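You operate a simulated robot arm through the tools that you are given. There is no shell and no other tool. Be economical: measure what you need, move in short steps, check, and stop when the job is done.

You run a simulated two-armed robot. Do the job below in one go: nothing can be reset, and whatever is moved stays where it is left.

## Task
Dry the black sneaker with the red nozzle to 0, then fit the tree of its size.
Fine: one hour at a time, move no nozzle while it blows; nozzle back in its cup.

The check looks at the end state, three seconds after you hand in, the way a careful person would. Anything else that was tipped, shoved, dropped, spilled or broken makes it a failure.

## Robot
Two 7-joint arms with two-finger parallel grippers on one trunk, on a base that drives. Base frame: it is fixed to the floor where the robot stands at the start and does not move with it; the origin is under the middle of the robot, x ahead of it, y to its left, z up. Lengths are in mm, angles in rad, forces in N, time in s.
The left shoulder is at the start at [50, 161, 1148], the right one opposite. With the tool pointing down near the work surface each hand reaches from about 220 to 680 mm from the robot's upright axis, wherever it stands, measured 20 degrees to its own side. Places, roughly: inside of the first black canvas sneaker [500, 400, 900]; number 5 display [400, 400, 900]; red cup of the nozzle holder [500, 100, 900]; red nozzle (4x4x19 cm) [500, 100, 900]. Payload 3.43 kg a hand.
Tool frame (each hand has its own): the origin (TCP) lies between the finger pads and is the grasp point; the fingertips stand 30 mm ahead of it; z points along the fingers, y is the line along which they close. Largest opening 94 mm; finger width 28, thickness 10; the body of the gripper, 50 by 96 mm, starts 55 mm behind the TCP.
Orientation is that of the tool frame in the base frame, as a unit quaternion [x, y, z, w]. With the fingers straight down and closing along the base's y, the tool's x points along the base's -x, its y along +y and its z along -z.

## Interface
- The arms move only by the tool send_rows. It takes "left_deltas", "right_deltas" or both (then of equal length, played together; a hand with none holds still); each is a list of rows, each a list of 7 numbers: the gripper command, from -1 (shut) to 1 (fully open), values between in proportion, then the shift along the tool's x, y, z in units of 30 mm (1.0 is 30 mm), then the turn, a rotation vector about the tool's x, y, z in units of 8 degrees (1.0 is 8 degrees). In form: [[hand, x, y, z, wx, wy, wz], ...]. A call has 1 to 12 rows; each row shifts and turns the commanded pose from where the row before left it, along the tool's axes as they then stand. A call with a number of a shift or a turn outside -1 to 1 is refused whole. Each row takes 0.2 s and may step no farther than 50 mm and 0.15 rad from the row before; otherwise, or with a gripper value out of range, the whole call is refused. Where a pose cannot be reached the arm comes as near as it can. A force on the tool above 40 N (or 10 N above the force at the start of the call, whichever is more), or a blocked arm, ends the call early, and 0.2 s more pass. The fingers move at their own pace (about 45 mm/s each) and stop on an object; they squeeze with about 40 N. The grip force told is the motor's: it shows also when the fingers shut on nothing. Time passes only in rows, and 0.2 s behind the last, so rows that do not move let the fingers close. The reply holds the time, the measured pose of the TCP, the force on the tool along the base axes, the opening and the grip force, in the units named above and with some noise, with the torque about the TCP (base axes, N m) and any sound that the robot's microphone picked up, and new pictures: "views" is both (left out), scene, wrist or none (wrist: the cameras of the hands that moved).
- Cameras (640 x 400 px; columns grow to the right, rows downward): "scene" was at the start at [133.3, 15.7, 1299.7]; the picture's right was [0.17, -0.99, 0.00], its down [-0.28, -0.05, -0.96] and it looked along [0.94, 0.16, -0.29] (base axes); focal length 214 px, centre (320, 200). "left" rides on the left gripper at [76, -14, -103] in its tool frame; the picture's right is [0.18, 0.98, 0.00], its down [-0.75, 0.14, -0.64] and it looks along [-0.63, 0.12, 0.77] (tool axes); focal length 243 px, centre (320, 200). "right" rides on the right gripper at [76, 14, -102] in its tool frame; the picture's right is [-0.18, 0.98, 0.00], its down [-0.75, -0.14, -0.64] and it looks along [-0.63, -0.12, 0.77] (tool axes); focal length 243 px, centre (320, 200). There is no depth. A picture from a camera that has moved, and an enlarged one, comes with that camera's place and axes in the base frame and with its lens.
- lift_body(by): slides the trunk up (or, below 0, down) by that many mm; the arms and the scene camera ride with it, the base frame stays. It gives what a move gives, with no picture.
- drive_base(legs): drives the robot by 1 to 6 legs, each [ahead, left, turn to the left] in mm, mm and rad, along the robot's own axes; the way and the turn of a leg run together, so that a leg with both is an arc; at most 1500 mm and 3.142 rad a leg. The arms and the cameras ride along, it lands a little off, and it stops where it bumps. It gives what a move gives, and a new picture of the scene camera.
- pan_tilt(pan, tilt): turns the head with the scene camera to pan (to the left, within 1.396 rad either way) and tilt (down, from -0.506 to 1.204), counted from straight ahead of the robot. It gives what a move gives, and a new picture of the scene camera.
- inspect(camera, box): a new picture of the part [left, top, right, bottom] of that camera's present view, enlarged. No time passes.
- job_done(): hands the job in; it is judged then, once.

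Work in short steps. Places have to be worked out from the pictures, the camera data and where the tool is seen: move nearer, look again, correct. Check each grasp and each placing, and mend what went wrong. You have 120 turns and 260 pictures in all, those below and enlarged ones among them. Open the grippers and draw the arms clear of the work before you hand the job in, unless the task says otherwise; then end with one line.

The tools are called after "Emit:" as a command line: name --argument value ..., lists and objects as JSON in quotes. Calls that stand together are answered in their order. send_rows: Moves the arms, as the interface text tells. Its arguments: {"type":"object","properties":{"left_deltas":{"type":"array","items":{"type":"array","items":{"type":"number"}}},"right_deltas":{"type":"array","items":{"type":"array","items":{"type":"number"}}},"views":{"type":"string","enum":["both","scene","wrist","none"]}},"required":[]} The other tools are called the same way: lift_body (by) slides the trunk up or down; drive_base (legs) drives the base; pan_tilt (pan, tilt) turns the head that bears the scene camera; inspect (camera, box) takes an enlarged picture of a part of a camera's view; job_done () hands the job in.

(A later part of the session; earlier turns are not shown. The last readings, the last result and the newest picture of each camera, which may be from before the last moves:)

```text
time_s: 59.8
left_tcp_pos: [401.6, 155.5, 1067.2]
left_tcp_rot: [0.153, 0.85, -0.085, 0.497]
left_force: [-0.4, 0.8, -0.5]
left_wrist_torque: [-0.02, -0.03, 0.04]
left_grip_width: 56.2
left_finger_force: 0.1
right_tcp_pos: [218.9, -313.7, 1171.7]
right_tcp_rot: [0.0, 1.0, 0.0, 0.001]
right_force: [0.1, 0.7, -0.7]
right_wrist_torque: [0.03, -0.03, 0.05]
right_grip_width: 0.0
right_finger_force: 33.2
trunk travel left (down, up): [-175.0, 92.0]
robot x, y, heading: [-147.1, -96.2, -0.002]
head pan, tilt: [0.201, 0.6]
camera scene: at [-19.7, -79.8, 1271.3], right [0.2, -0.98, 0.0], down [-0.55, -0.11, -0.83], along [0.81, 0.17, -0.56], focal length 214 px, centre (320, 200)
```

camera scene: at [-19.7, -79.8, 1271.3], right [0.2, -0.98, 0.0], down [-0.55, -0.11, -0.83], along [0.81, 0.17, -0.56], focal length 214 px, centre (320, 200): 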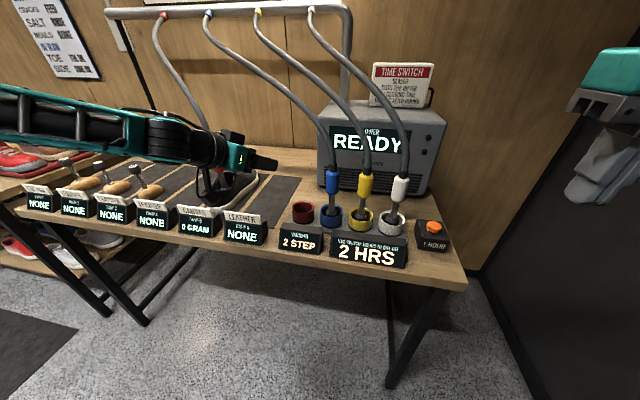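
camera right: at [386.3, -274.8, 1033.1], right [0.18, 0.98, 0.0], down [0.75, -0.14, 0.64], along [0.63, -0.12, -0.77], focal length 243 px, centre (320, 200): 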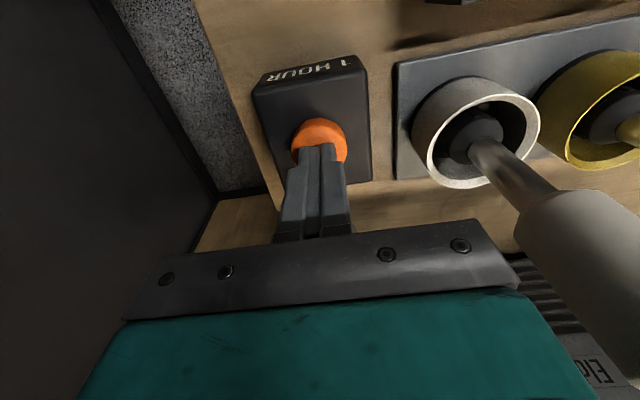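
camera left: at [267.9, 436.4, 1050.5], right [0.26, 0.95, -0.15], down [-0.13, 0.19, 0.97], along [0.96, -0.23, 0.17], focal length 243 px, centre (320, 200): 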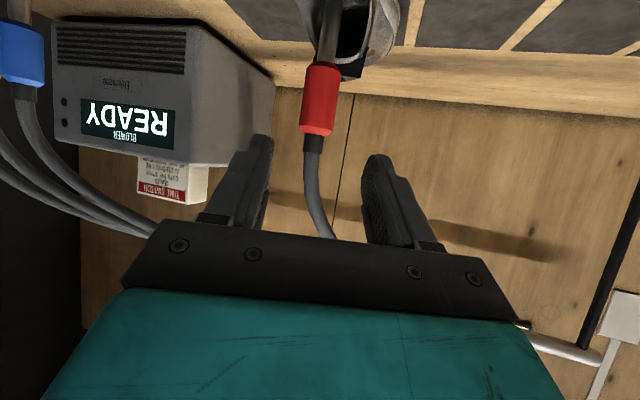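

0 GRAM and READY. Now back to the shoe for the nozzle.

Emit:
drive_base --legs '[[-60, 0, 0], [0, 250, 0], [50, 0, 0]]'

Emit:
inspect --camera "left" --box '[0, 0, 640, 400]'

```text
time_s: 62.7
left_tcp_pos: [391.2, 404.5, 1066.5]
left_tcp_rot: [0.155, 0.85, -0.087, 0.496]
left_force: [-0.4, -0.7, 0.9]
left_wrist_torque: [-0.01, -0.02, 0.0]
left_grip_width: 56.7
left_finger_force: 0.2
right_tcp_pos: [209.5, -64.3, 1171.6]
right_tcp_rot: [0.0, 1.0, 0.0, 0.0]
right_force: [0.3, 0.0, -0.1]
right_wrist_torque: [0.0, 0.02, 0.0]
right_grip_width: 0.0
right_finger_force: 32.6
trunk travel left (down, up): [-175.0, 92.0]
robot x, y, heading: [-158.7, 152.9, 0.0]
head pan, tilt: [0.201, 0.6]
camera scene: at [-29.3, 169.2, 1271.2], right [0.2, -0.98, 0.0], down [-0.55, -0.11, -0.82], along [0.81, 0.17, -0.57], focal length 214 px, centre (320, 200)
```

scene: 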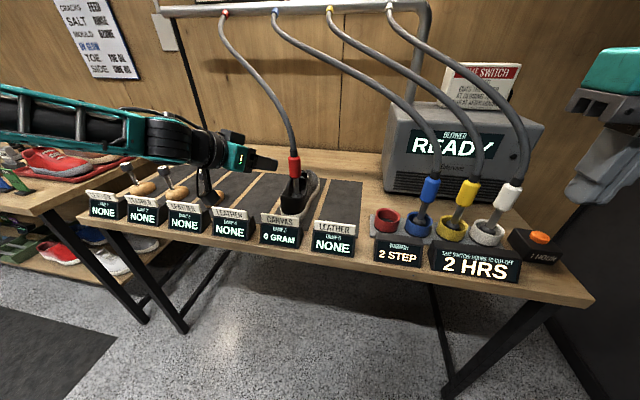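

```text
1.00 times, centred on (320, 200) of left (not enlarged: the box is as wide or as high as the picture)
camera zoom: at [267.4, 436.0, 1050.2], right [0.26, 0.95, -0.15], down [-0.13, 0.19, 0.97], along [0.96, -0.23, 0.17], focal length 243 px, centre (320, 200)
```

zoom: 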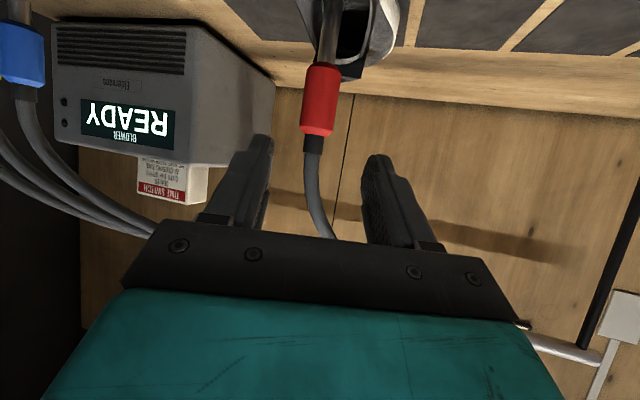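

The picture is the same as when I left, so I'll retrace the path and grip.

Emit:
send_rows --left_deltas '[[0.2, -0.008, 0.014, 1, 0, 0, 0], [0.2, -0.008, 0.014, 1, 0, 0, 0], [0.2, -0.008, 0.014, 1, 0, 0, 0], [0.2, -0.008, 0.014, 0.9, 0, 0, 0], [0.2, -0.008, 0.014, 0.74, 0, 0, 0], [0.2, 0, 0, 0, 0, 0, 0], [-1, 0, 0, 0, 0, 0, 0], [-1, 0, 0, 0, 0, 0, 0], [-1, 0, 0, 0, 0, 0, 0], [-1, 0, 0, 0, 0, 0, 0]]' --views "wrist"

```text
time_s: 64.9
left_tcp_pos: [505.8, 365.5, 999.3]
left_tcp_rot: [0.155, 0.85, -0.087, 0.496]
left_force: [-0.8, -1.1, -0.5]
left_wrist_torque: [-0.15, 0.05, -0.02]
left_grip_width: 34.6
left_finger_force: 39.7
right_tcp_pos: [207.8, -64.9, 1170.2]
right_tcp_rot: [-0.001, 1.0, 0.0, 0.0]
right_force: [-0.3, 1.0, -0.7]
right_wrist_torque: [-0.04, 0.02, 0.02]
right_grip_width: 0.0
right_finger_force: 32.9
trunk travel left (down, up): [-175.0, 92.0]
robot x, y, heading: [-158.3, 150.6, 0.001]
head pan, tilt: [0.201, 0.6]
camera left: at [382.0, 396.8, 983.2], right [0.26, 0.95, -0.15], down [-0.13, 0.19, 0.97], along [0.96, -0.23, 0.17], focal length 243 px, centre (320, 200)
```

left: 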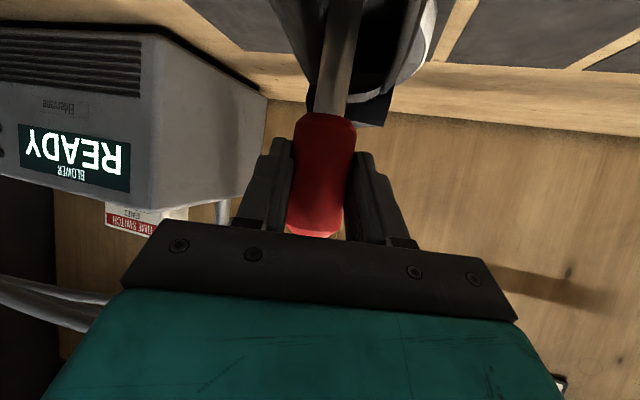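

Gripped at 34.6 mm. I'll lift straight up 145 mm.

Emit:
send_rows --left_deltas '[[-1, -0.44, 0.002, -0.25, 0, 0, 0], [-1, -0.87, 0.004, -0.493, 0, 0, 0], [-1, -0.87, 0.004, -0.493, 0, 0, 0], [-1, -0.87, 0.004, -0.493, 0, 0, 0], [-1, -0.87, 0.004, -0.493, 0, 0, 0], [-1, -0.35, 0.002, -0.2, 0, 0, 0], [-1, 0, 0, 0, 0, 0, 0]]' --views "none"

Emit:
inspect --camera "scene" --box '[230, 90, 370, 230]'

```text
time_s: 66.5
left_tcp_pos: [506.5, 363.8, 1146.6]
left_tcp_rot: [0.154, 0.85, -0.087, 0.496]
left_force: [0.4, 0.3, -2.2]
left_wrist_torque: [0.03, 0.05, -0.01]
left_grip_width: 34.7
left_finger_force: 39.9
right_tcp_pos: [208.9, -63.7, 1170.6]
right_tcp_rot: [-0.001, 1.0, 0.0, -0.001]
right_force: [-0.4, 0.3, -0.1]
right_wrist_torque: [-0.02, 0.0, -0.01]
right_grip_width: 0.2
right_finger_force: 32.7
trunk travel left (down, up): [-175.0, 92.0]
robot x, y, heading: [-156.1, 149.5, 0.002]
head pan, tilt: [0.201, 0.6]
```

```text
2.86 times, centred on (300, 160) of scene
camera zoom: at [-30.0, 169.3, 1271.3], right [0.2, -0.98, 0.0], down [-0.55, -0.11, -0.82], along [0.81, 0.17, -0.57], focal length 613 px, centre (377, 314)
```

zoom: 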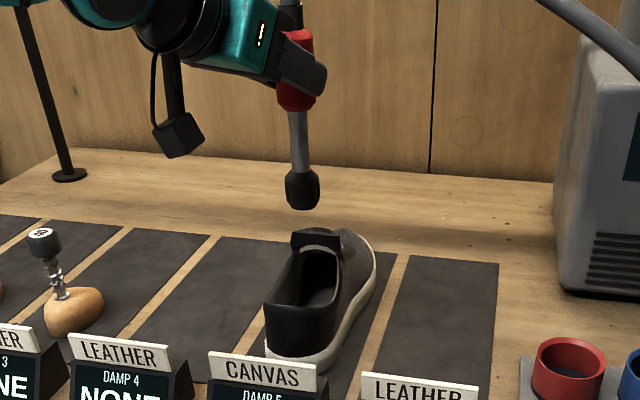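

The nozzle is out and the shoe hasn't moved. I'll carry it back over the red cup.

Emit:
drive_base --legs '[[-42, 0, 0], [0, -284, 0]]'

Emit:
inspect --camera "scene" --box '[230, 80, 370, 220]'

```text
time_s: 69.0
left_tcp_pos: [463.9, 77.8, 1145.9]
left_tcp_rot: [0.155, 0.85, -0.086, 0.495]
left_force: [-0.4, -1.3, -1.8]
left_wrist_torque: [-0.01, 0.04, 0.01]
left_grip_width: 34.9
left_finger_force: 40.1
right_tcp_pos: [167.2, -351.0, 1171.8]
right_tcp_rot: [-0.001, 1.0, 0.001, 0.0]
right_force: [-1.0, 0.3, -0.3]
right_wrist_torque: [0.01, 0.0, -0.02]
right_grip_width: 0.0
right_finger_force: 32.5
trunk travel left (down, up): [-175.0, 92.0]
robot x, y, heading: [-199.0, -132.9, -0.0]
head pan, tilt: [0.201, 0.6]
camera scene: at [-71.9, -116.6, 1271.3], right [0.2, -0.98, 0.0], down [-0.55, -0.11, -0.82], along [0.81, 0.16, -0.57], focal length 214 px, centre (320, 200)
```

scene: 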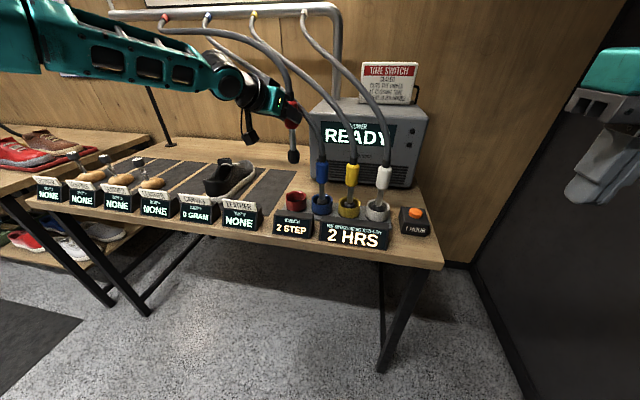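

```text
2.86 times, centred on (300, 150) of scene
camera zoom: at [-71.9, -116.6, 1271.3], right [0.2, -0.98, 0.0], down [-0.55, -0.11, -0.82], along [0.81, 0.16, -0.57], focal length 613 px, centre (377, 343)
```

zoom: 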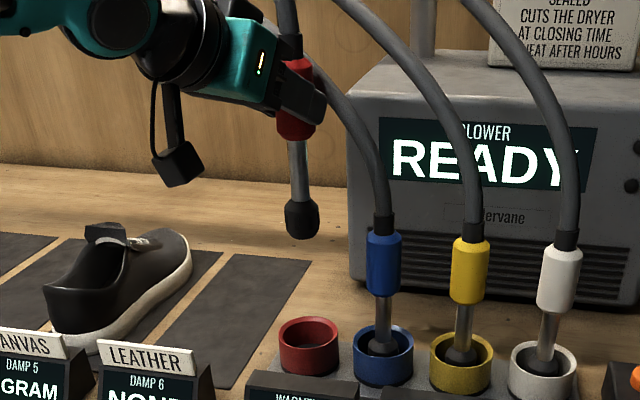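

I'll shift y by +2.5 mm and lower to just above the rim.

Emit:
send_rows --left_deltas '[[-1, 0.82, 0.08, 0.45, 0, 0, 0], [-1, 0.87, -0.004, 0.493, 0, 0, 0], [-1, 0.87, -0.004, 0.493, 0, 0, 0], [-1, 0, 0, 0, 0, 0, 0]]' --views "none"

Emit:
inspect --camera "scene" --box '[240, 120, 340, 220]'

Emit:
inspect --camera "left" --box '[160, 0, 480, 200]'

```text
time_s: 70.0
left_tcp_pos: [466.5, 81.8, 1057.7]
left_tcp_rot: [0.155, 0.85, -0.088, 0.496]
left_force: [-0.2, -0.2, -1.7]
left_wrist_torque: [-0.02, 0.02, 0.03]
left_grip_width: 34.8
left_finger_force: 39.8
right_tcp_pos: [165.2, -350.6, 1171.3]
right_tcp_rot: [0.0, 1.0, 0.0, 0.001]
right_force: [-0.1, -0.6, 0.5]
right_wrist_torque: [0.02, 0.03, 0.0]
right_grip_width: 0.0
right_finger_force: 32.9
trunk travel left (down, up): [-175.0, 92.0]
robot x, y, heading: [-199.5, -132.8, 0.002]
head pan, tilt: [0.201, 0.6]
```

```text
4.00 times, centred on (290, 170) of scene
camera zoom: at [-72.0, -116.2, 1271.3], right [0.2, -0.98, 0.0], down [-0.55, -0.11, -0.83], along [0.81, 0.16, -0.56], focal length 858 px, centre (440, 320)
```

zoom: 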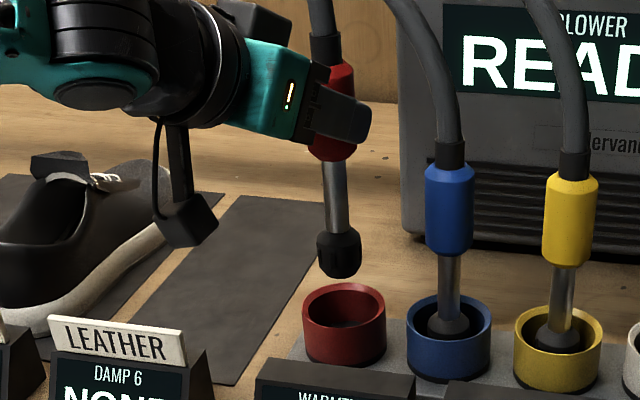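

```text
2.00 times, centred on (320, 100) of left
camera zoom: at [342.1, 112.5, 1041.3], right [0.26, 0.95, -0.15], down [-0.13, 0.19, 0.97], along [0.96, -0.23, 0.17], focal length 485 px, centre (320, 400)
```

zoom: 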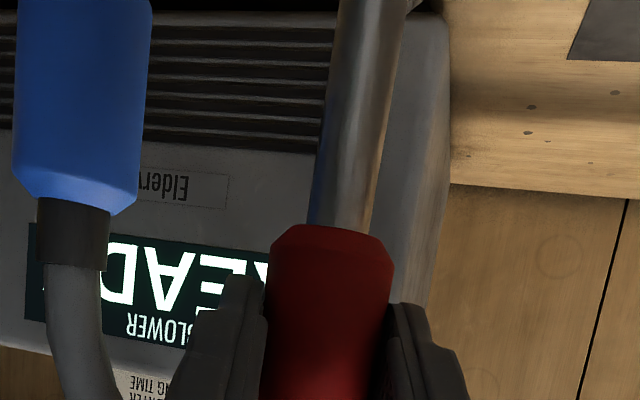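

The tip is over the cup. A small correction, then I'll lower to z ≈ 996.

Emit:
send_rows --left_deltas '[[-1, 0.03, -0.113, -0.056, 0, 0, 0], [-1, 0.6, -0.003, 0.34, 0, 0, 0], [-1, 0.6, -0.003, 0.34, 0, 0, 0], [-1, 0.55, -0.003, 0.31, 0, 0, 0], [-1, 0, 0, 0, 0, 0, 0]]' --views "none"

Emit:
inspect --camera "scene" --box '[240, 120, 340, 220]'

```text
time_s: 71.2
left_tcp_pos: [462.1, 78.1, 997.2]
left_tcp_rot: [0.155, 0.85, -0.088, 0.496]
left_force: [-0.2, 0.4, -1.3]
left_wrist_torque: [-0.01, -0.02, 0.0]
left_grip_width: 34.6
left_finger_force: 40.0
right_tcp_pos: [166.2, -351.1, 1170.5]
right_tcp_rot: [0.0, 1.0, 0.001, 0.0]
right_force: [0.2, -0.8, -1.0]
right_wrist_torque: [0.03, 0.03, 0.0]
right_grip_width: 0.0
right_finger_force: 33.3
trunk travel left (down, up): [-175.0, 92.0]
robot x, y, heading: [-200.8, -131.6, 0.006]
head pan, tilt: [0.201, 0.6]
```

```text
4.00 times, centred on (290, 170) of scene
camera zoom: at [-71.9, -116.1, 1271.3], right [0.2, -0.98, 0.0], down [-0.55, -0.11, -0.82], along [0.81, 0.16, -0.57], focal length 858 px, centre (440, 320)
```

zoom: 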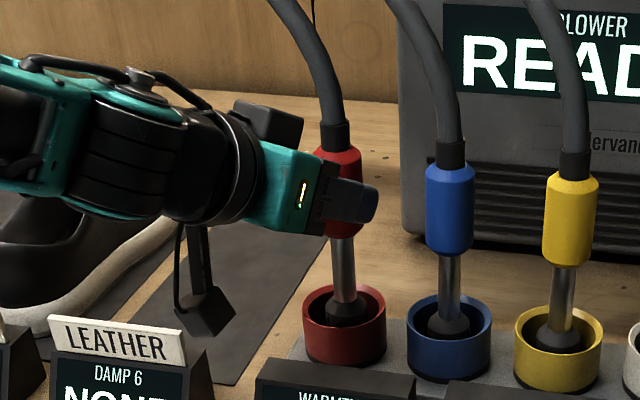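

It's in the cup. I'll ease down until it touches the bottom.

Emit:
send_rows --left_deltas '[[-1, 0.1, 0, 0.057, 0, 0, 0], [-1, 0.1, 0, 0.057, 0, 0, 0], [-1, 0, 0, 0, 0, 0, 0]]' --views "none"

```text
time_s: 72.0
left_tcp_pos: [463.7, 78.1, 991.1]
left_tcp_rot: [0.155, 0.849, -0.087, 0.497]
left_force: [-0.1, -0.7, -2.7]
left_wrist_torque: [0.06, 0.0, 0.0]
left_grip_width: 34.7
left_finger_force: 40.4
right_tcp_pos: [165.0, -350.2, 1171.6]
right_tcp_rot: [0.0, 1.0, -0.001, 0.0]
right_force: [0.0, 0.7, 1.2]
right_wrist_torque: [0.0, -0.03, 0.03]
right_grip_width: 0.0
right_finger_force: 33.6
trunk travel left (down, up): [-175.0, 92.0]
robot x, y, heading: [-200.6, -131.5, -0.005]
head pan, tilt: [0.201, 0.6]
```

No contact yet, so a few mm more.

Emit:
send_rows --left_deltas '[[-1, 0.07, 0, 0.04, 0, 0, 0], [-1, 0.07, 0, 0.04, 0, 0, 0], [-1, 0, 0, 0, 0, 0, 0]]' --views "none"

```text
time_s: 72.8
left_tcp_pos: [462.5, 77.6, 989.8]
left_tcp_rot: [0.155, 0.848, -0.086, 0.499]
left_force: [-3.2, 2.4, 14.8]
left_wrist_torque: [0.06, 0.32, -0.02]
left_grip_width: 34.7
left_finger_force: 40.1
right_tcp_pos: [164.8, -351.1, 1171.1]
right_tcp_rot: [0.0, 1.0, 0.001, 0.001]
right_force: [-0.4, 0.1, -0.8]
right_wrist_torque: [-0.02, -0.02, -0.01]
right_grip_width: 0.0
right_finger_force: 33.4
trunk travel left (down, up): [-175.0, 92.0]
robot x, y, heading: [-199.3, -133.1, -0.002]
head pan, tilt: [0.201, 0.6]
```

Bottom reached. I'll ease back 2 mm, open and draw back along the tool axis.

Emit:
send_rows --left_deltas '[[-1, -0.058, 0, -0.033, 0, 0, 0], [0.0, 0, 0, 0, 0, 0, 0], [0.2, 0, 0, 0, 0, 0, 0], [0.2, 0, 0, 0, 0, 0, 0], [0.2, 0, 0, -0.6, 0, 0, 0], [0.2, 0, 0, -0.9, 0, 0, 0], [0.2, 0, 0, -1, 0, 0, 0], [0.2, 0, 0, -1, 0, 0, 0], [0.2, 0, 0, -1, 0, 0, 0], [0.2, 0, 0, 0, 0, 0, 0]]' --views "wrist"

Emit:
inspect --camera "scene" --box '[220, 100, 360, 220]'

```text
time_s: 75.0
left_tcp_pos: [352.8, 120.3, 1054.3]
left_tcp_rot: [0.155, 0.85, -0.087, 0.496]
left_force: [0.1, 0.0, 0.5]
left_wrist_torque: [0.0, -0.01, -0.02]
left_grip_width: 56.7
left_finger_force: 0.1
right_tcp_pos: [166.7, -351.2, 1171.5]
right_tcp_rot: [0.0, 1.0, 0.0, 0.0]
right_force: [-0.2, -0.5, -0.8]
right_wrist_torque: [0.01, -0.02, 0.01]
right_grip_width: 0.1
right_finger_force: 33.0
trunk travel left (down, up): [-175.0, 92.0]
robot x, y, heading: [-201.4, -132.7, -0.001]
head pan, tilt: [0.201, 0.6]
camera left: at [228.6, 150.5, 1038.5], right [0.26, 0.95, -0.15], down [-0.13, 0.19, 0.97], along [0.96, -0.23, 0.17], focal length 243 px, centre (320, 200)
```

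left: 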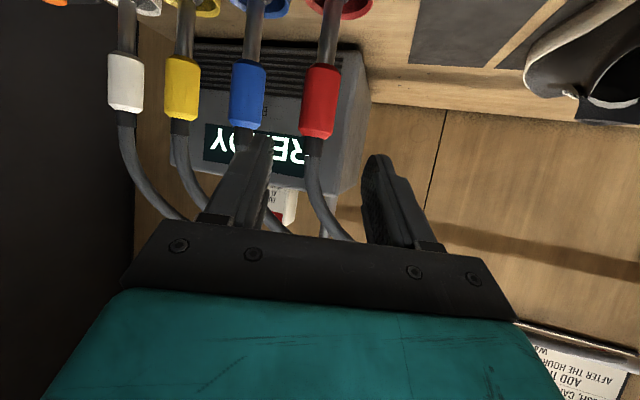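

```text
3.33 times, centred on (290, 160) of scene
camera zoom: at [-71.9, -116.2, 1271.2], right [0.2, -0.98, 0.0], down [-0.55, -0.11, -0.82], along [0.81, 0.16, -0.57], focal length 715 px, centre (420, 333)
```

zoom: 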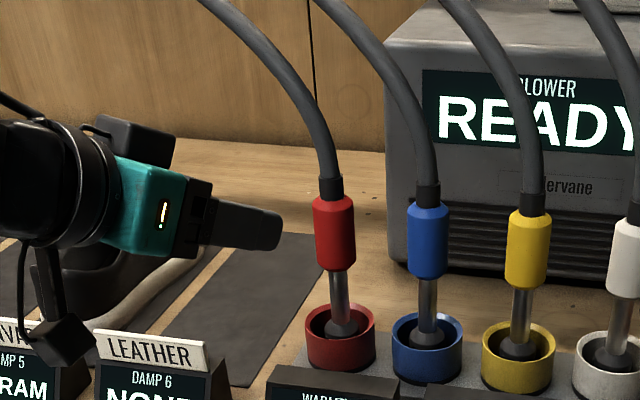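

The red nozzle stands in its cup. Next I raise the left hand, turn it to point straight down and head for the trees.

Emit:
send_rows --left_deltas '[[0.2, -0.87, 0.004, -0.493, 0, 0, 0], [0.2, -0.87, 0.004, -0.493, 0, 0, 0], [0.2, -0.87, 0.004, -0.493, -0.74, 0.003, -0.42], [0.2, 0, 0, 0, -0.74, 0.003, -0.42], [0.2, 0, 0, 0, -0.74, 0.003, -0.42], [0.2, 0, 0, 0, 0, 1, 0], [0.2, 0, 0, 0, 0, 1, 0], [0.2, 0, 0, 0, 0, 1, 0], [0.2, 0, 0, 0, 0, 1, 0], [0.2, 0, 0, 0, 0, 1, 0], [0.2, 0, 0, 0, 0, 1, 0], [0.2, 0, 0, 0, 0, 1, 0]]' --views "none"

Emit:
drive_base --legs '[[-50, 0, 0], [0, 690, 0]]'

```text
time_s: 77.6
left_tcp_pos: [352.5, 119.5, 1142.6]
left_tcp_rot: [0.001, 0.999, 0.002, 0.038]
left_force: [-0.2, 0.4, -0.2]
left_wrist_torque: [-0.03, -0.01, 0.01]
left_grip_width: 56.5
left_finger_force: 0.0
right_tcp_pos: [166.4, -349.4, 1170.5]
right_tcp_rot: [0.0, 1.0, 0.0, 0.0]
right_force: [0.3, 0.9, -0.4]
right_wrist_torque: [-0.02, 0.02, 0.04]
right_grip_width: 0.0
right_finger_force: 32.4
trunk travel left (down, up): [-175.0, 92.0]
robot x, y, heading: [-199.5, -135.4, -0.002]
head pan, tilt: [0.201, 0.6]
```

```text
time_s: 81.9
left_tcp_pos: [303.0, 805.6, 1144.3]
left_tcp_rot: [0.001, 0.999, 0.002, 0.04]
left_force: [0.0, 0.6, -0.1]
left_wrist_torque: [-0.01, 0.01, -0.03]
left_grip_width: 56.5
left_finger_force: 0.2
right_tcp_pos: [117.2, 336.8, 1171.6]
right_tcp_rot: [0.001, 1.0, 0.0, 0.0]
right_force: [0.1, 0.0, 1.0]
right_wrist_torque: [-0.01, 0.01, 0.0]
right_grip_width: 0.1
right_finger_force: 33.0
trunk travel left (down, up): [-175.0, 92.0]
robot x, y, heading: [-253.1, 555.4, 0.002]
head pan, tilt: [0.201, 0.6]
camera scene: at [-120.6, 571.3, 1271.3], right [0.2, -0.98, 0.0], down [-0.55, -0.11, -0.83], along [0.81, 0.16, -0.56], focal length 214 px, centre (320, 200)
```

scene: 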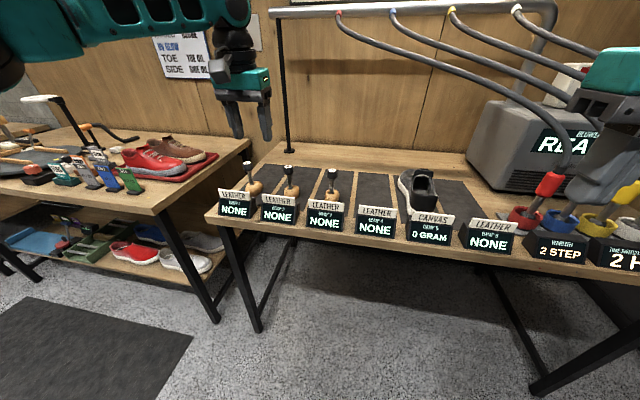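

Arrived. The 41 knob is near [500,797,950], so I'll drive ahead 180 mm, finish levelling the hand and open it for a look from the wrist camera.

Emit:
drive_base --legs '[[180, 0, 0]]'

Emit:
send_rows --left_deltas '[[0.5, 0, 0, 0, 0, 0.57, 0], [0.5, 0, 0, 0, 0, 0, 0], [0.5, 0, 0, 0, 0, 0, 0]]' --views "wrist"

```text
time_s: 83.4
left_tcp_pos: [483.0, 804.3, 1142.1]
left_tcp_rot: [0.002, 0.999, 0.003, 0.039]
left_force: [0.6, -0.2, -0.2]
left_wrist_torque: [-0.02, 0.03, 0.03]
left_grip_width: 56.5
left_finger_force: 0.2
right_tcp_pos: [295.5, 334.7, 1170.6]
right_tcp_rot: [0.002, 1.0, 0.0, 0.0]
right_force: [0.1, 0.0, 0.3]
right_wrist_torque: [-0.02, 0.02, 0.04]
right_grip_width: 0.0
right_finger_force: 33.4
trunk travel left (down, up): [-175.0, 92.0]
robot x, y, heading: [-71.5, 553.6, -0.006]
head pan, tilt: [0.201, 0.6]
camera scene: at [59.3, 570.3, 1271.2], right [0.2, -0.98, 0.0], down [-0.55, -0.11, -0.82], along [0.81, 0.16, -0.57], focal length 214 px, centre (320, 200)
```

scene: 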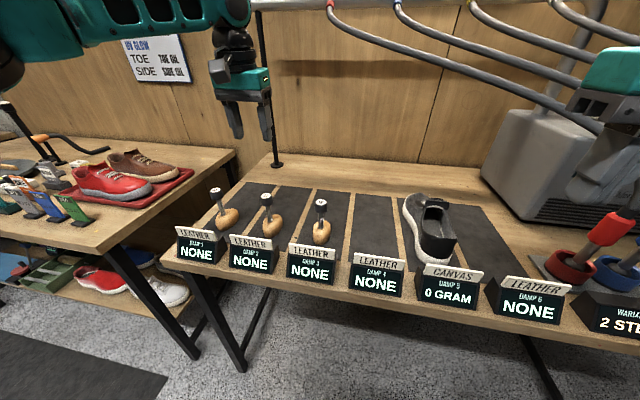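

```text
time_s: 84.2
left_tcp_pos: [480.4, 806.1, 1144.0]
left_tcp_rot: [0.002, 1.0, 0.003, 0.002]
left_force: [-1.1, 0.5, -0.6]
left_wrist_torque: [0.01, -0.04, 0.03]
left_grip_width: 70.6
left_finger_force: 0.0
left hand out of reach, approached as far as the arm can: row 1
right_tcp_pos: [295.7, 335.2, 1170.3]
right_tcp_rot: [0.002, 1.0, 0.0, 0.0]
right_force: [0.4, -0.1, 0.0]
right_wrist_torque: [-0.03, -0.01, -0.01]
right_grip_width: 0.0
right_finger_force: 33.0
trunk travel left (down, up): [-175.0, 92.0]
robot x, y, heading: [-67.0, 553.2, -0.002]
head pan, tilt: [0.201, 0.6]
camera left: at [403.5, 791.4, 1245.5], right [-0.18, 0.98, 0.0], down [0.75, 0.14, 0.64], along [0.63, 0.12, -0.77], focal length 243 px, centre (320, 200)
```

left: 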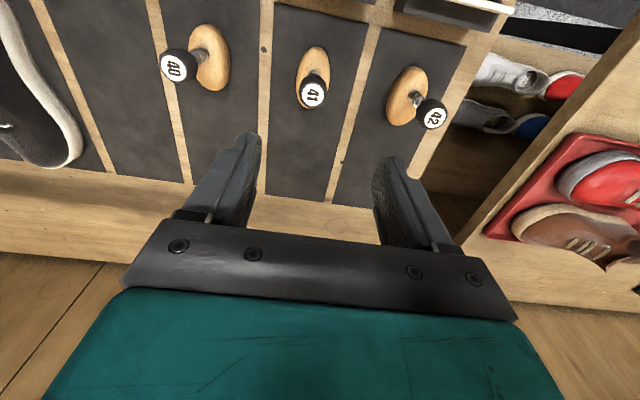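

The 41 knob triangulates to [488,801,~952]. A close look at the tree and at the shoe opening to judge sizes.

Emit:
inspect --camera "left" --box '[250, 20, 400, 120]'

Emit:
inspect --camera "scene" --box '[230, 170, 470, 290]'

```text
4.00 times, centred on (325, 70) of left
camera zoom: at [403.5, 791.4, 1245.5], right [-0.18, 0.98, 0.0], down [0.75, 0.14, 0.64], along [0.63, 0.12, -0.77], focal length 970 px, centre (300, 720)
```

zoom: 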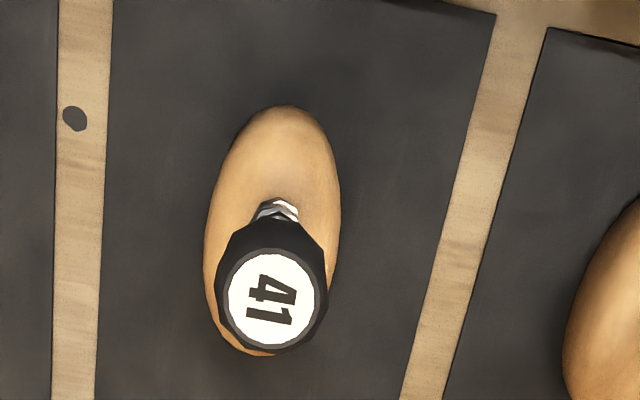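

```text
2.67 times, centred on (350, 230) of scene
camera zoom: at [58.7, 570.4, 1271.3], right [0.2, -0.98, 0.0], down [-0.55, -0.11, -0.82], along [0.81, 0.16, -0.57], focal length 572 px, centre (240, 120)
```

zoom: 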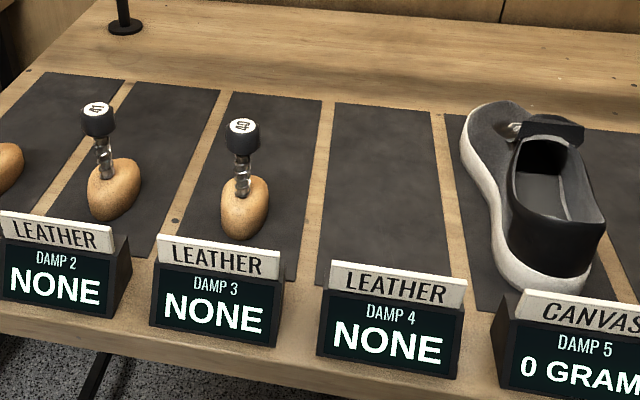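

The block is about 95×48 mm, the knob about 32 mm. I'll centre over the knob and descend to z 1030 first.

Emit:
send_rows --left_deltas '[[0.5, -0.13, -0.09, 0.95, 0, 0, 0], [0.5, -0.13, -0.09, 0.95, 0, 0, 0], [0.5, 0, 0, 0.95, 0, 0, 0], [0.5, 0, 0, 0.95, 0, 0, 0], [0.5, 0, 0, 0, 0, 0, 0]]' --views "wrist"

Emit:
inspect --camera "scene" --box '[190, 100, 350, 240]'

```text
time_s: 85.4
left_tcp_pos: [489.1, 801.5, 1028.8]
left_tcp_rot: [0.001, 1.0, 0.002, 0.0]
left_force: [0.8, -0.3, 0.8]
left_wrist_torque: [0.01, 0.02, 0.03]
left_grip_width: 70.5
left_finger_force: 0.0
right_tcp_pos: [295.6, 335.5, 1171.3]
right_tcp_rot: [0.002, 1.0, 0.0, 0.001]
right_force: [-0.4, 0.4, -0.5]
right_wrist_torque: [-0.03, 0.0, -0.01]
right_grip_width: 0.0
right_finger_force: 32.6
trunk travel left (down, up): [-175.0, 92.0]
robot x, y, heading: [-67.3, 550.5, -0.003]
head pan, tilt: [0.201, 0.6]
camera left: at [411.5, 785.9, 1130.9], right [-0.18, 0.98, 0.01], down [0.75, 0.14, 0.64], along [0.63, 0.12, -0.77], focal length 243 px, centre (320, 200)
```

left: 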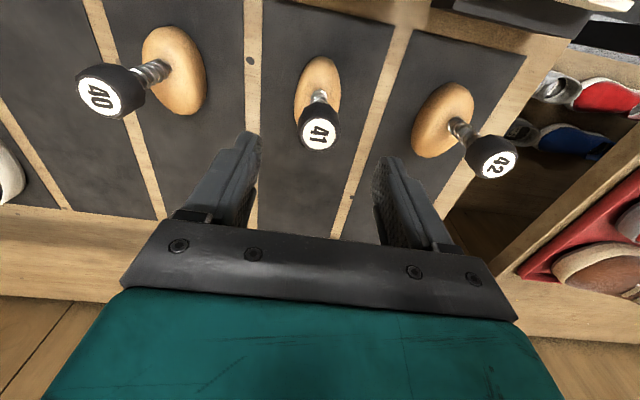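

```text
2.86 times, centred on (270, 170) of scene
camera zoom: at [58.5, 570.3, 1271.3], right [0.2, -0.98, 0.0], down [-0.55, -0.11, -0.83], along [0.81, 0.16, -0.56], focal length 613 px, centre (463, 286)
```

zoom: 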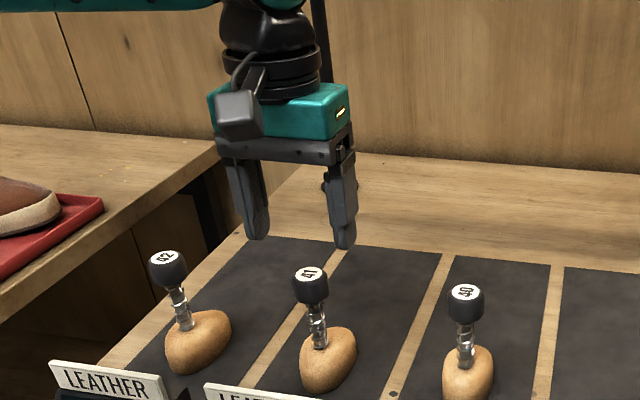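

Aligned with the knob at about [490,800], top near z 958. I'll descend to z 945 and close.

Emit:
send_rows --left_deltas '[[0.5, -0.03, -0.04, 0.9, 0, 0, 0], [0.5, 0, 0, 0.9, 0, 0, 0], [0.5, 0, 0, 0.9, 0, 0, 0], [0.5, 0, 0, 0.1, 0, 0, 0], [0.5, 0, 0, 0, 0, 0, 0]]' --views "wrist"

Emit:
inspect --camera "scene" --box '[190, 100, 350, 240]'

```text
time_s: 86.6
left_tcp_pos: [475.2, 807.7, 949.0]
left_tcp_rot: [0.002, 1.0, 0.002, 0.003]
left_force: [0.0, -0.5, -0.3]
left_wrist_torque: [0.0, 0.04, 0.0]
left_grip_width: 70.5
left_finger_force: 0.1
left hand out of reach, approached as far as the arm can: row 2, 3
right_tcp_pos: [295.8, 335.7, 1171.4]
right_tcp_rot: [0.002, 1.0, 0.0, 0.001]
right_force: [0.1, -0.4, 0.0]
right_wrist_torque: [0.0, 0.01, -0.02]
right_grip_width: 0.2
right_finger_force: 33.0
trunk travel left (down, up): [-175.0, 92.0]
robot x, y, heading: [-70.8, 552.1, -0.007]
head pan, tilt: [0.201, 0.6]
camera left: at [397.8, 793.2, 1051.8], right [-0.18, 0.98, 0.0], down [0.75, 0.14, 0.64], along [0.63, 0.12, -0.76], focal length 243 px, centre (320, 200)
```

left: 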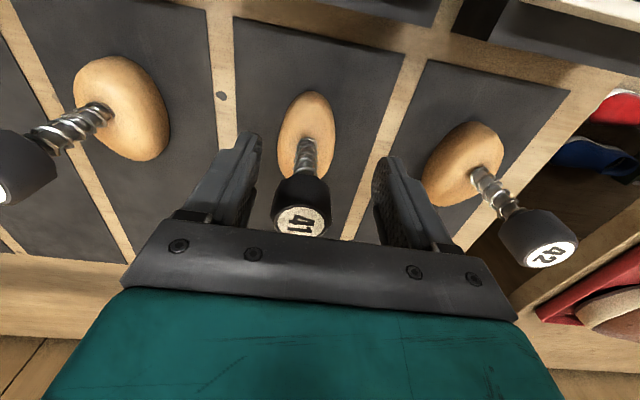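

```text
2.86 times, centred on (270, 170) of scene
camera zoom: at [58.6, 570.4, 1271.3], right [0.2, -0.98, 0.0], down [-0.55, -0.11, -0.83], along [0.81, 0.16, -0.56], focal length 613 px, centre (463, 286)
```

zoom: 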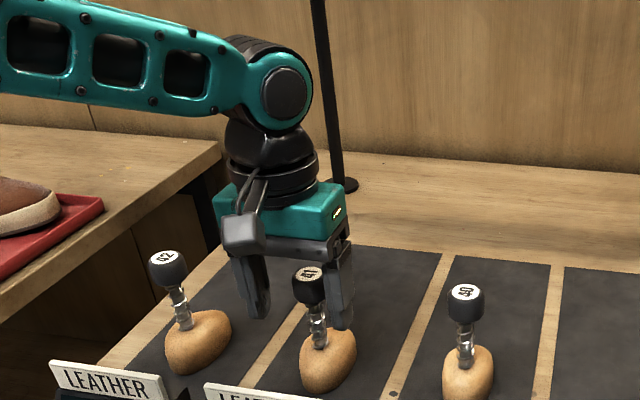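

The arm is at the end of its reach 16 mm short. I'll nudge the base ahead and right so the pads come around the knob.

Emit:
drive_base --legs '[[16, -8, 0]]'

Emit:
inspect --camera "left" --box '[0, 0, 640, 400]'

```text
time_s: 87.4
left_tcp_pos: [491.5, 799.0, 948.5]
left_tcp_rot: [0.001, 1.0, 0.003, 0.001]
left_force: [-0.8, 0.1, -0.6]
left_wrist_torque: [0.0, 0.01, -0.01]
left_grip_width: 70.9
left_finger_force: 0.0
right_tcp_pos: [311.9, 327.2, 1171.6]
right_tcp_rot: [0.001, 1.0, 0.001, 0.0]
right_force: [0.1, 0.9, 0.2]
right_wrist_torque: [0.0, 0.02, 0.0]
right_grip_width: 0.0
right_finger_force: 32.9
trunk travel left (down, up): [-175.0, 92.0]
robot x, y, heading: [-53.6, 548.0, -0.004]
head pan, tilt: [0.201, 0.6]
camera scene: at [75.2, 562.0, 1271.2], right [0.2, -0.98, 0.0], down [-0.55, -0.11, -0.82], along [0.81, 0.16, -0.57], focal length 214 px, centre (320, 200)
```

scene: 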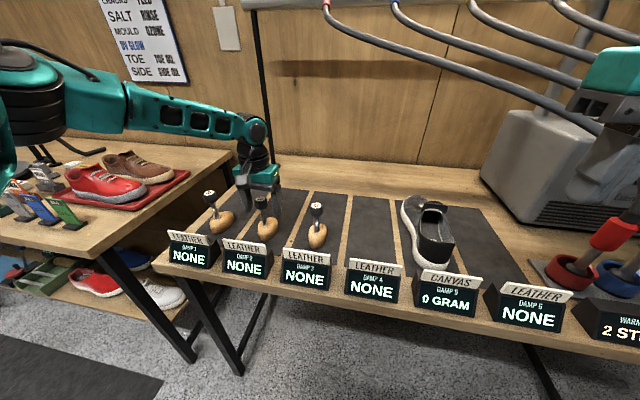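

```text
1.00 times, centred on (320, 200) of left (not enlarged: the box is as wide or as high as the picture)
camera zoom: at [414.3, 785.0, 1051.8], right [-0.18, 0.98, 0.0], down [0.75, 0.14, 0.64], along [0.63, 0.12, -0.76], focal length 243 px, centre (320, 200)
```

zoom: 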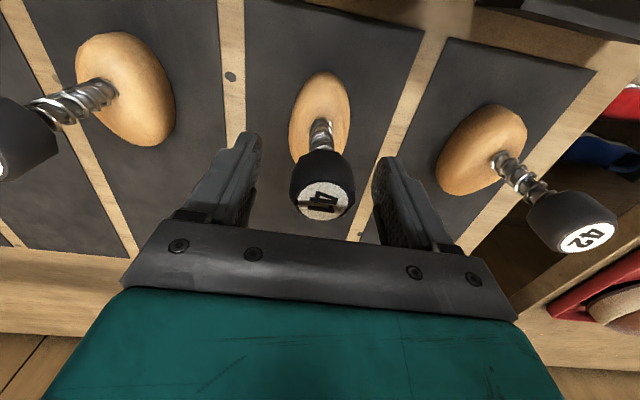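

Centred on the knob. Closing.

Emit:
send_rows --left_deltas '[[-1, 0, 0, 0, 0, 0, 0], [-1, 0, 0, 0, 0, 0, 0], [-1, 0, 0, 0, 0, 0, 0], [-1, 0, 0, 0, 0, 0, 0], [-1, 0, 0, 0, 0, 0, 0]]' --views "wrist"

```text
time_s: 88.6
left_tcp_pos: [490.6, 800.0, 950.2]
left_tcp_rot: [0.003, 1.0, 0.002, 0.002]
left_force: [0.3, -0.4, -0.8]
left_wrist_torque: [0.0, 0.0, -0.03]
left_grip_width: 31.5
left_finger_force: 40.2
right_tcp_pos: [311.3, 326.8, 1171.7]
right_tcp_rot: [0.002, 1.0, 0.0, 0.001]
right_force: [-1.0, 0.2, 0.3]
right_wrist_torque: [-0.01, -0.02, 0.01]
right_grip_width: 0.0
right_finger_force: 32.9
trunk travel left (down, up): [-175.0, 92.0]
robot x, y, heading: [-56.4, 546.5, -0.003]
head pan, tilt: [0.201, 0.6]
camera left: at [413.8, 785.3, 1052.0], right [-0.18, 0.98, 0.0], down [0.75, 0.14, 0.64], along [0.63, 0.12, -0.76], focal length 243 px, centre (320, 200)
```

left: 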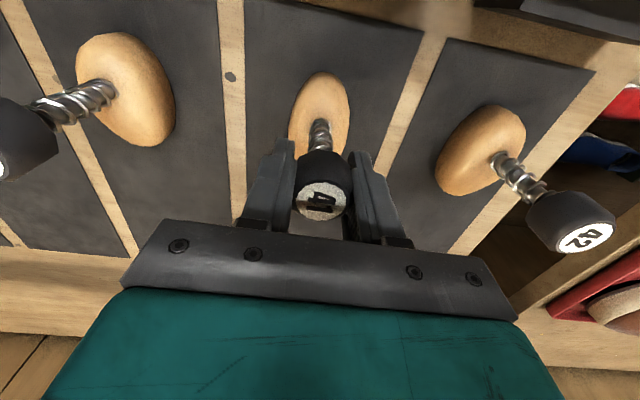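

Gripped at 31.5 mm. I'll lift 165 mm.

Emit:
send_rows --left_deltas '[[-1, 0, 0, -0.5, 0, 0, 0], [-1, 0, 0, -1, 0, 0, 0], [-1, 0, 0, -1, 0, 0, 0], [-1, 0, 0, -1, 0, 0, 0], [-1, 0, 0, -1, 0, 0, 0], [-1, 0, 0, -1, 0, 0, 0], [-1, 0, 0, 0, 0, 0, 0]]' --views "wrist"

Emit:
inspect --camera "scene" --box '[180, 80, 360, 250]'

```text
time_s: 90.2
left_tcp_pos: [489.1, 799.5, 1115.6]
left_tcp_rot: [0.001, 1.0, 0.001, 0.001]
left_force: [0.5, 0.4, -1.5]
left_wrist_torque: [-0.02, 0.03, 0.03]
left_grip_width: 31.4
left_finger_force: 39.8
right_tcp_pos: [311.5, 327.7, 1170.7]
right_tcp_rot: [0.002, 1.0, 0.0, 0.0]
right_force: [-0.6, -0.7, 0.4]
right_wrist_torque: [0.0, -0.02, 0.02]
right_grip_width: 0.1
right_finger_force: 33.1
trunk travel left (down, up): [-175.0, 92.0]
robot x, y, heading: [-50.6, 544.5, -0.002]
head pan, tilt: [0.201, 0.6]
camera left: at [412.9, 784.5, 1217.3], right [-0.18, 0.98, 0.0], down [0.75, 0.14, 0.64], along [0.63, 0.12, -0.76], focal length 243 px, centre (320, 200)
```

left: 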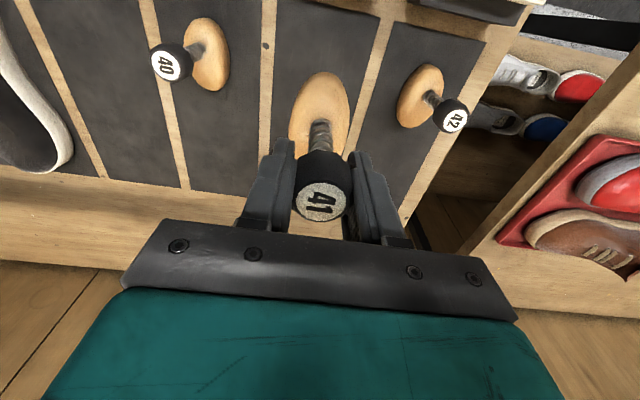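

```text
2.35 times, centred on (270, 165) of scene
camera zoom: at [74.6, 562.5, 1271.3], right [0.2, -0.98, 0.0], down [-0.55, -0.11, -0.82], along [0.81, 0.16, -0.57], focal length 505 px, centre (438, 282)
```

zoom: 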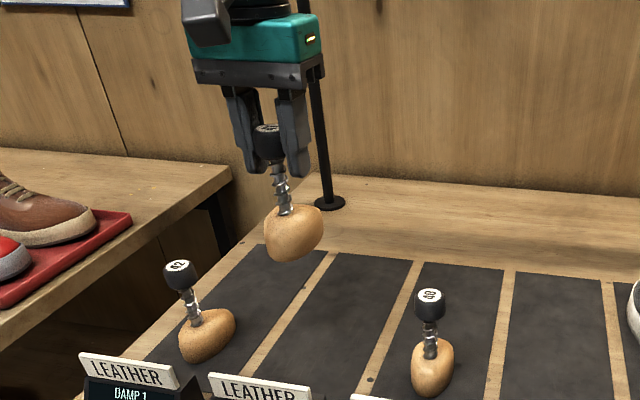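

The tree came up cleanly, and at this height its bottom clears the 40 knob. I'll carry it by base to above the shoe.

Emit:
drive_base --legs '[[0, -440, 0], [20, 0, 0]]'

Emit:
inspect --camera "left" --box '[0, 0, 640, 400]'

Emit:
inspect --camera "scene" --box '[180, 80, 360, 250]'

```text
time_s: 93.2
left_tcp_pos: [509.2, 359.9, 1114.8]
left_tcp_rot: [0.003, 1.0, 0.002, 0.001]
left_force: [-0.5, 0.0, -0.5]
left_wrist_torque: [-0.01, 0.02, -0.04]
left_grip_width: 31.3
left_finger_force: 39.8
right_tcp_pos: [329.9, -111.1, 1171.2]
right_tcp_rot: [0.002, 1.0, 0.0, 0.0]
right_force: [0.0, -0.1, 0.3]
right_wrist_torque: [0.0, 0.0, 0.0]
right_grip_width: 0.1
right_finger_force: 32.8
trunk travel left (down, up): [-175.0, 92.0]
robot x, y, heading: [-40.2, 110.6, -0.001]
head pan, tilt: [0.201, 0.6]
camera scene: at [93.7, 123.6, 1271.1], right [0.2, -0.98, 0.0], down [-0.56, -0.11, -0.82], along [0.81, 0.16, -0.57], focal length 214 px, centre (320, 200)
```

scene: 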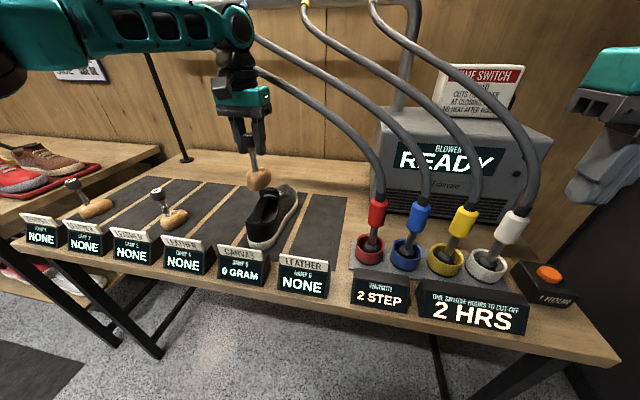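

```text
1.00 times, centred on (320, 200) of left (not enlarged: the box is as wide or as high as the picture)
camera zoom: at [432.1, 345.4, 1216.6], right [-0.18, 0.98, 0.0], down [0.75, 0.14, 0.64], along [0.63, 0.12, -0.77], focal length 243 px, centre (320, 200)
```

zoom: 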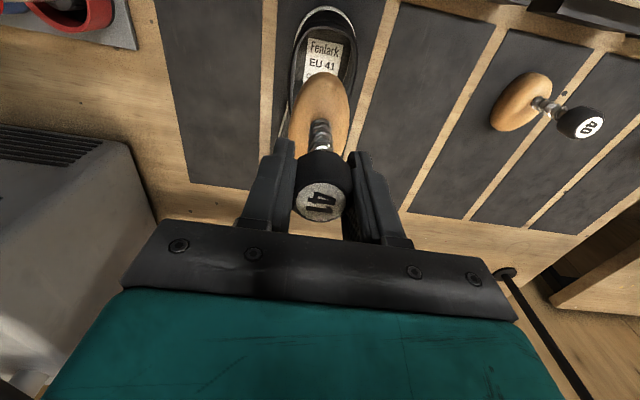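

```text
2.35 times, centred on (270, 165) of scene
camera zoom: at [93.7, 123.6, 1271.1], right [0.2, -0.98, 0.0], down [-0.56, -0.11, -0.82], along [0.81, 0.16, -0.57], focal length 505 px, centre (438, 282)
```

zoom: 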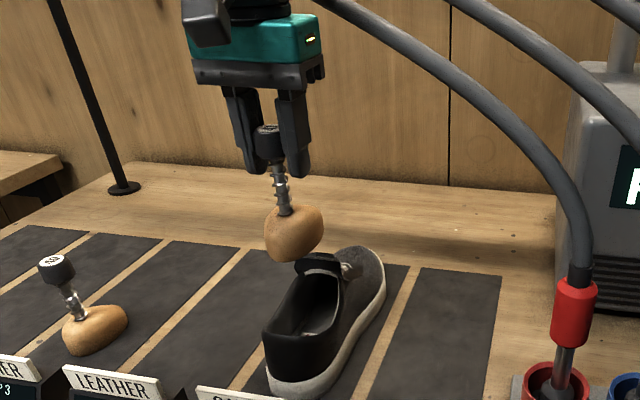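

The block spans about x 474–557 now and the opening about 450–555. I'll shift back 14 mm and lower 55 mm to the rim for a check.

Emit:
send_rows --left_deltas '[[-1, 0.47, 0.07, 0, 0, 0, 0], [-1, 0, 0, 0.9, 0, 0, 0], [-1, 0, 0, 0.9, 0, 0, 0], [-1, 0, 0, 0, 0, 0, 0]]' --views "wrist"

Emit:
inspect --camera "scene" --box '[180, 80, 360, 250]'

```text
time_s: 94.2
left_tcp_pos: [494.4, 362.3, 1060.9]
left_tcp_rot: [0.002, 1.0, 0.002, 0.002]
left_force: [0.3, 0.1, -1.3]
left_wrist_torque: [-0.01, -0.01, -0.08]
left_grip_width: 31.3
left_finger_force: 40.0
right_tcp_pos: [329.1, -111.4, 1170.5]
right_tcp_rot: [0.002, 1.0, 0.0, 0.002]
right_force: [-0.5, -0.5, -0.2]
right_wrist_torque: [-0.02, 0.0, 0.0]
right_grip_width: 0.2
right_finger_force: 32.9
trunk travel left (down, up): [-175.0, 92.0]
robot x, y, heading: [-33.7, 107.1, -0.006]
head pan, tilt: [0.201, 0.6]
camera left: at [416.5, 347.6, 1162.9], right [-0.18, 0.98, 0.0], down [0.75, 0.14, 0.64], along [0.63, 0.12, -0.76], focal length 243 px, centre (320, 200)
```

left: 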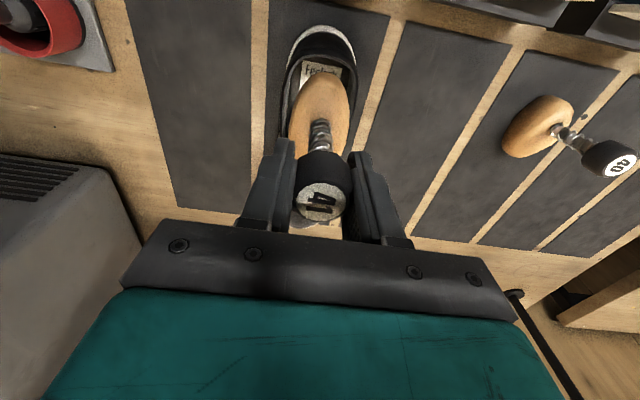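

```text
2.35 times, centred on (270, 165) of scene
camera zoom: at [92.7, 123.7, 1271.3], right [0.2, -0.98, 0.0], down [-0.55, -0.11, -0.83], along [0.81, 0.16, -0.56], focal length 505 px, centre (438, 282)
```

zoom: 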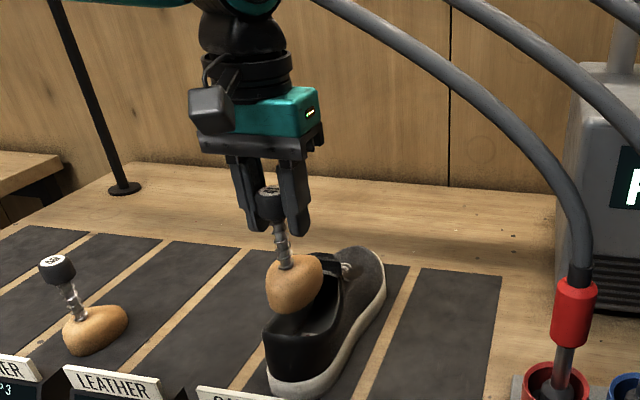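

Nearly centred. I'll shift 5 mm forward and 2 mm left, then lower 50 mm, watching the force.

Emit:
send_rows --left_deltas '[[-1, -0.17, 0.07, 0, 0, 0, 0], [-1, 0, 0, 0.55, 0, 0, 0], [-1, 0, 0, 0.55, 0, 0, 0], [-1, 0, 0, 0.55, 0, 0, 0], [-1, 0, 0, 0, 0, 0, 0]]' --views "wrist"

Emit:
inspect --camera "scene" --box '[180, 80, 360, 250]'

```text
time_s: 95.4
left_tcp_pos: [499.5, 365.6, 1011.4]
left_tcp_rot: [0.003, 1.0, 0.002, 0.002]
left_force: [-0.8, -1.3, -1.7]
left_wrist_torque: [-0.18, 0.02, 0.01]
left_grip_width: 31.3
left_finger_force: 40.5
right_tcp_pos: [330.4, -111.6, 1171.1]
right_tcp_rot: [0.002, 1.0, 0.0, 0.001]
right_force: [-0.1, -1.1, 1.0]
right_wrist_torque: [-0.01, -0.01, -0.02]
right_grip_width: 0.0
right_finger_force: 33.2
trunk travel left (down, up): [-175.0, 92.0]
robot x, y, heading: [-35.3, 104.6, -0.003]
head pan, tilt: [0.201, 0.6]
camera left: at [422.0, 350.2, 1113.0], right [-0.18, 0.98, 0.0], down [0.75, 0.13, 0.64], along [0.63, 0.12, -0.76], focal length 243 px, centre (320, 200)
```

left: 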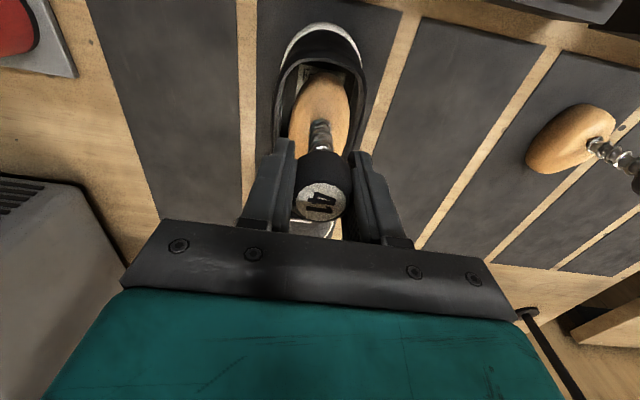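

```text
2.35 times, centred on (270, 165) of scene
camera zoom: at [92.7, 123.6, 1271.3], right [0.2, -0.98, 0.0], down [-0.55, -0.11, -0.83], along [0.81, 0.16, -0.56], focal length 505 px, centre (438, 282)
```

zoom: 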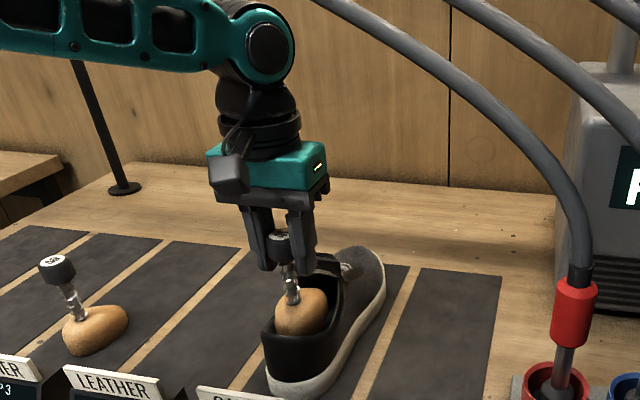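

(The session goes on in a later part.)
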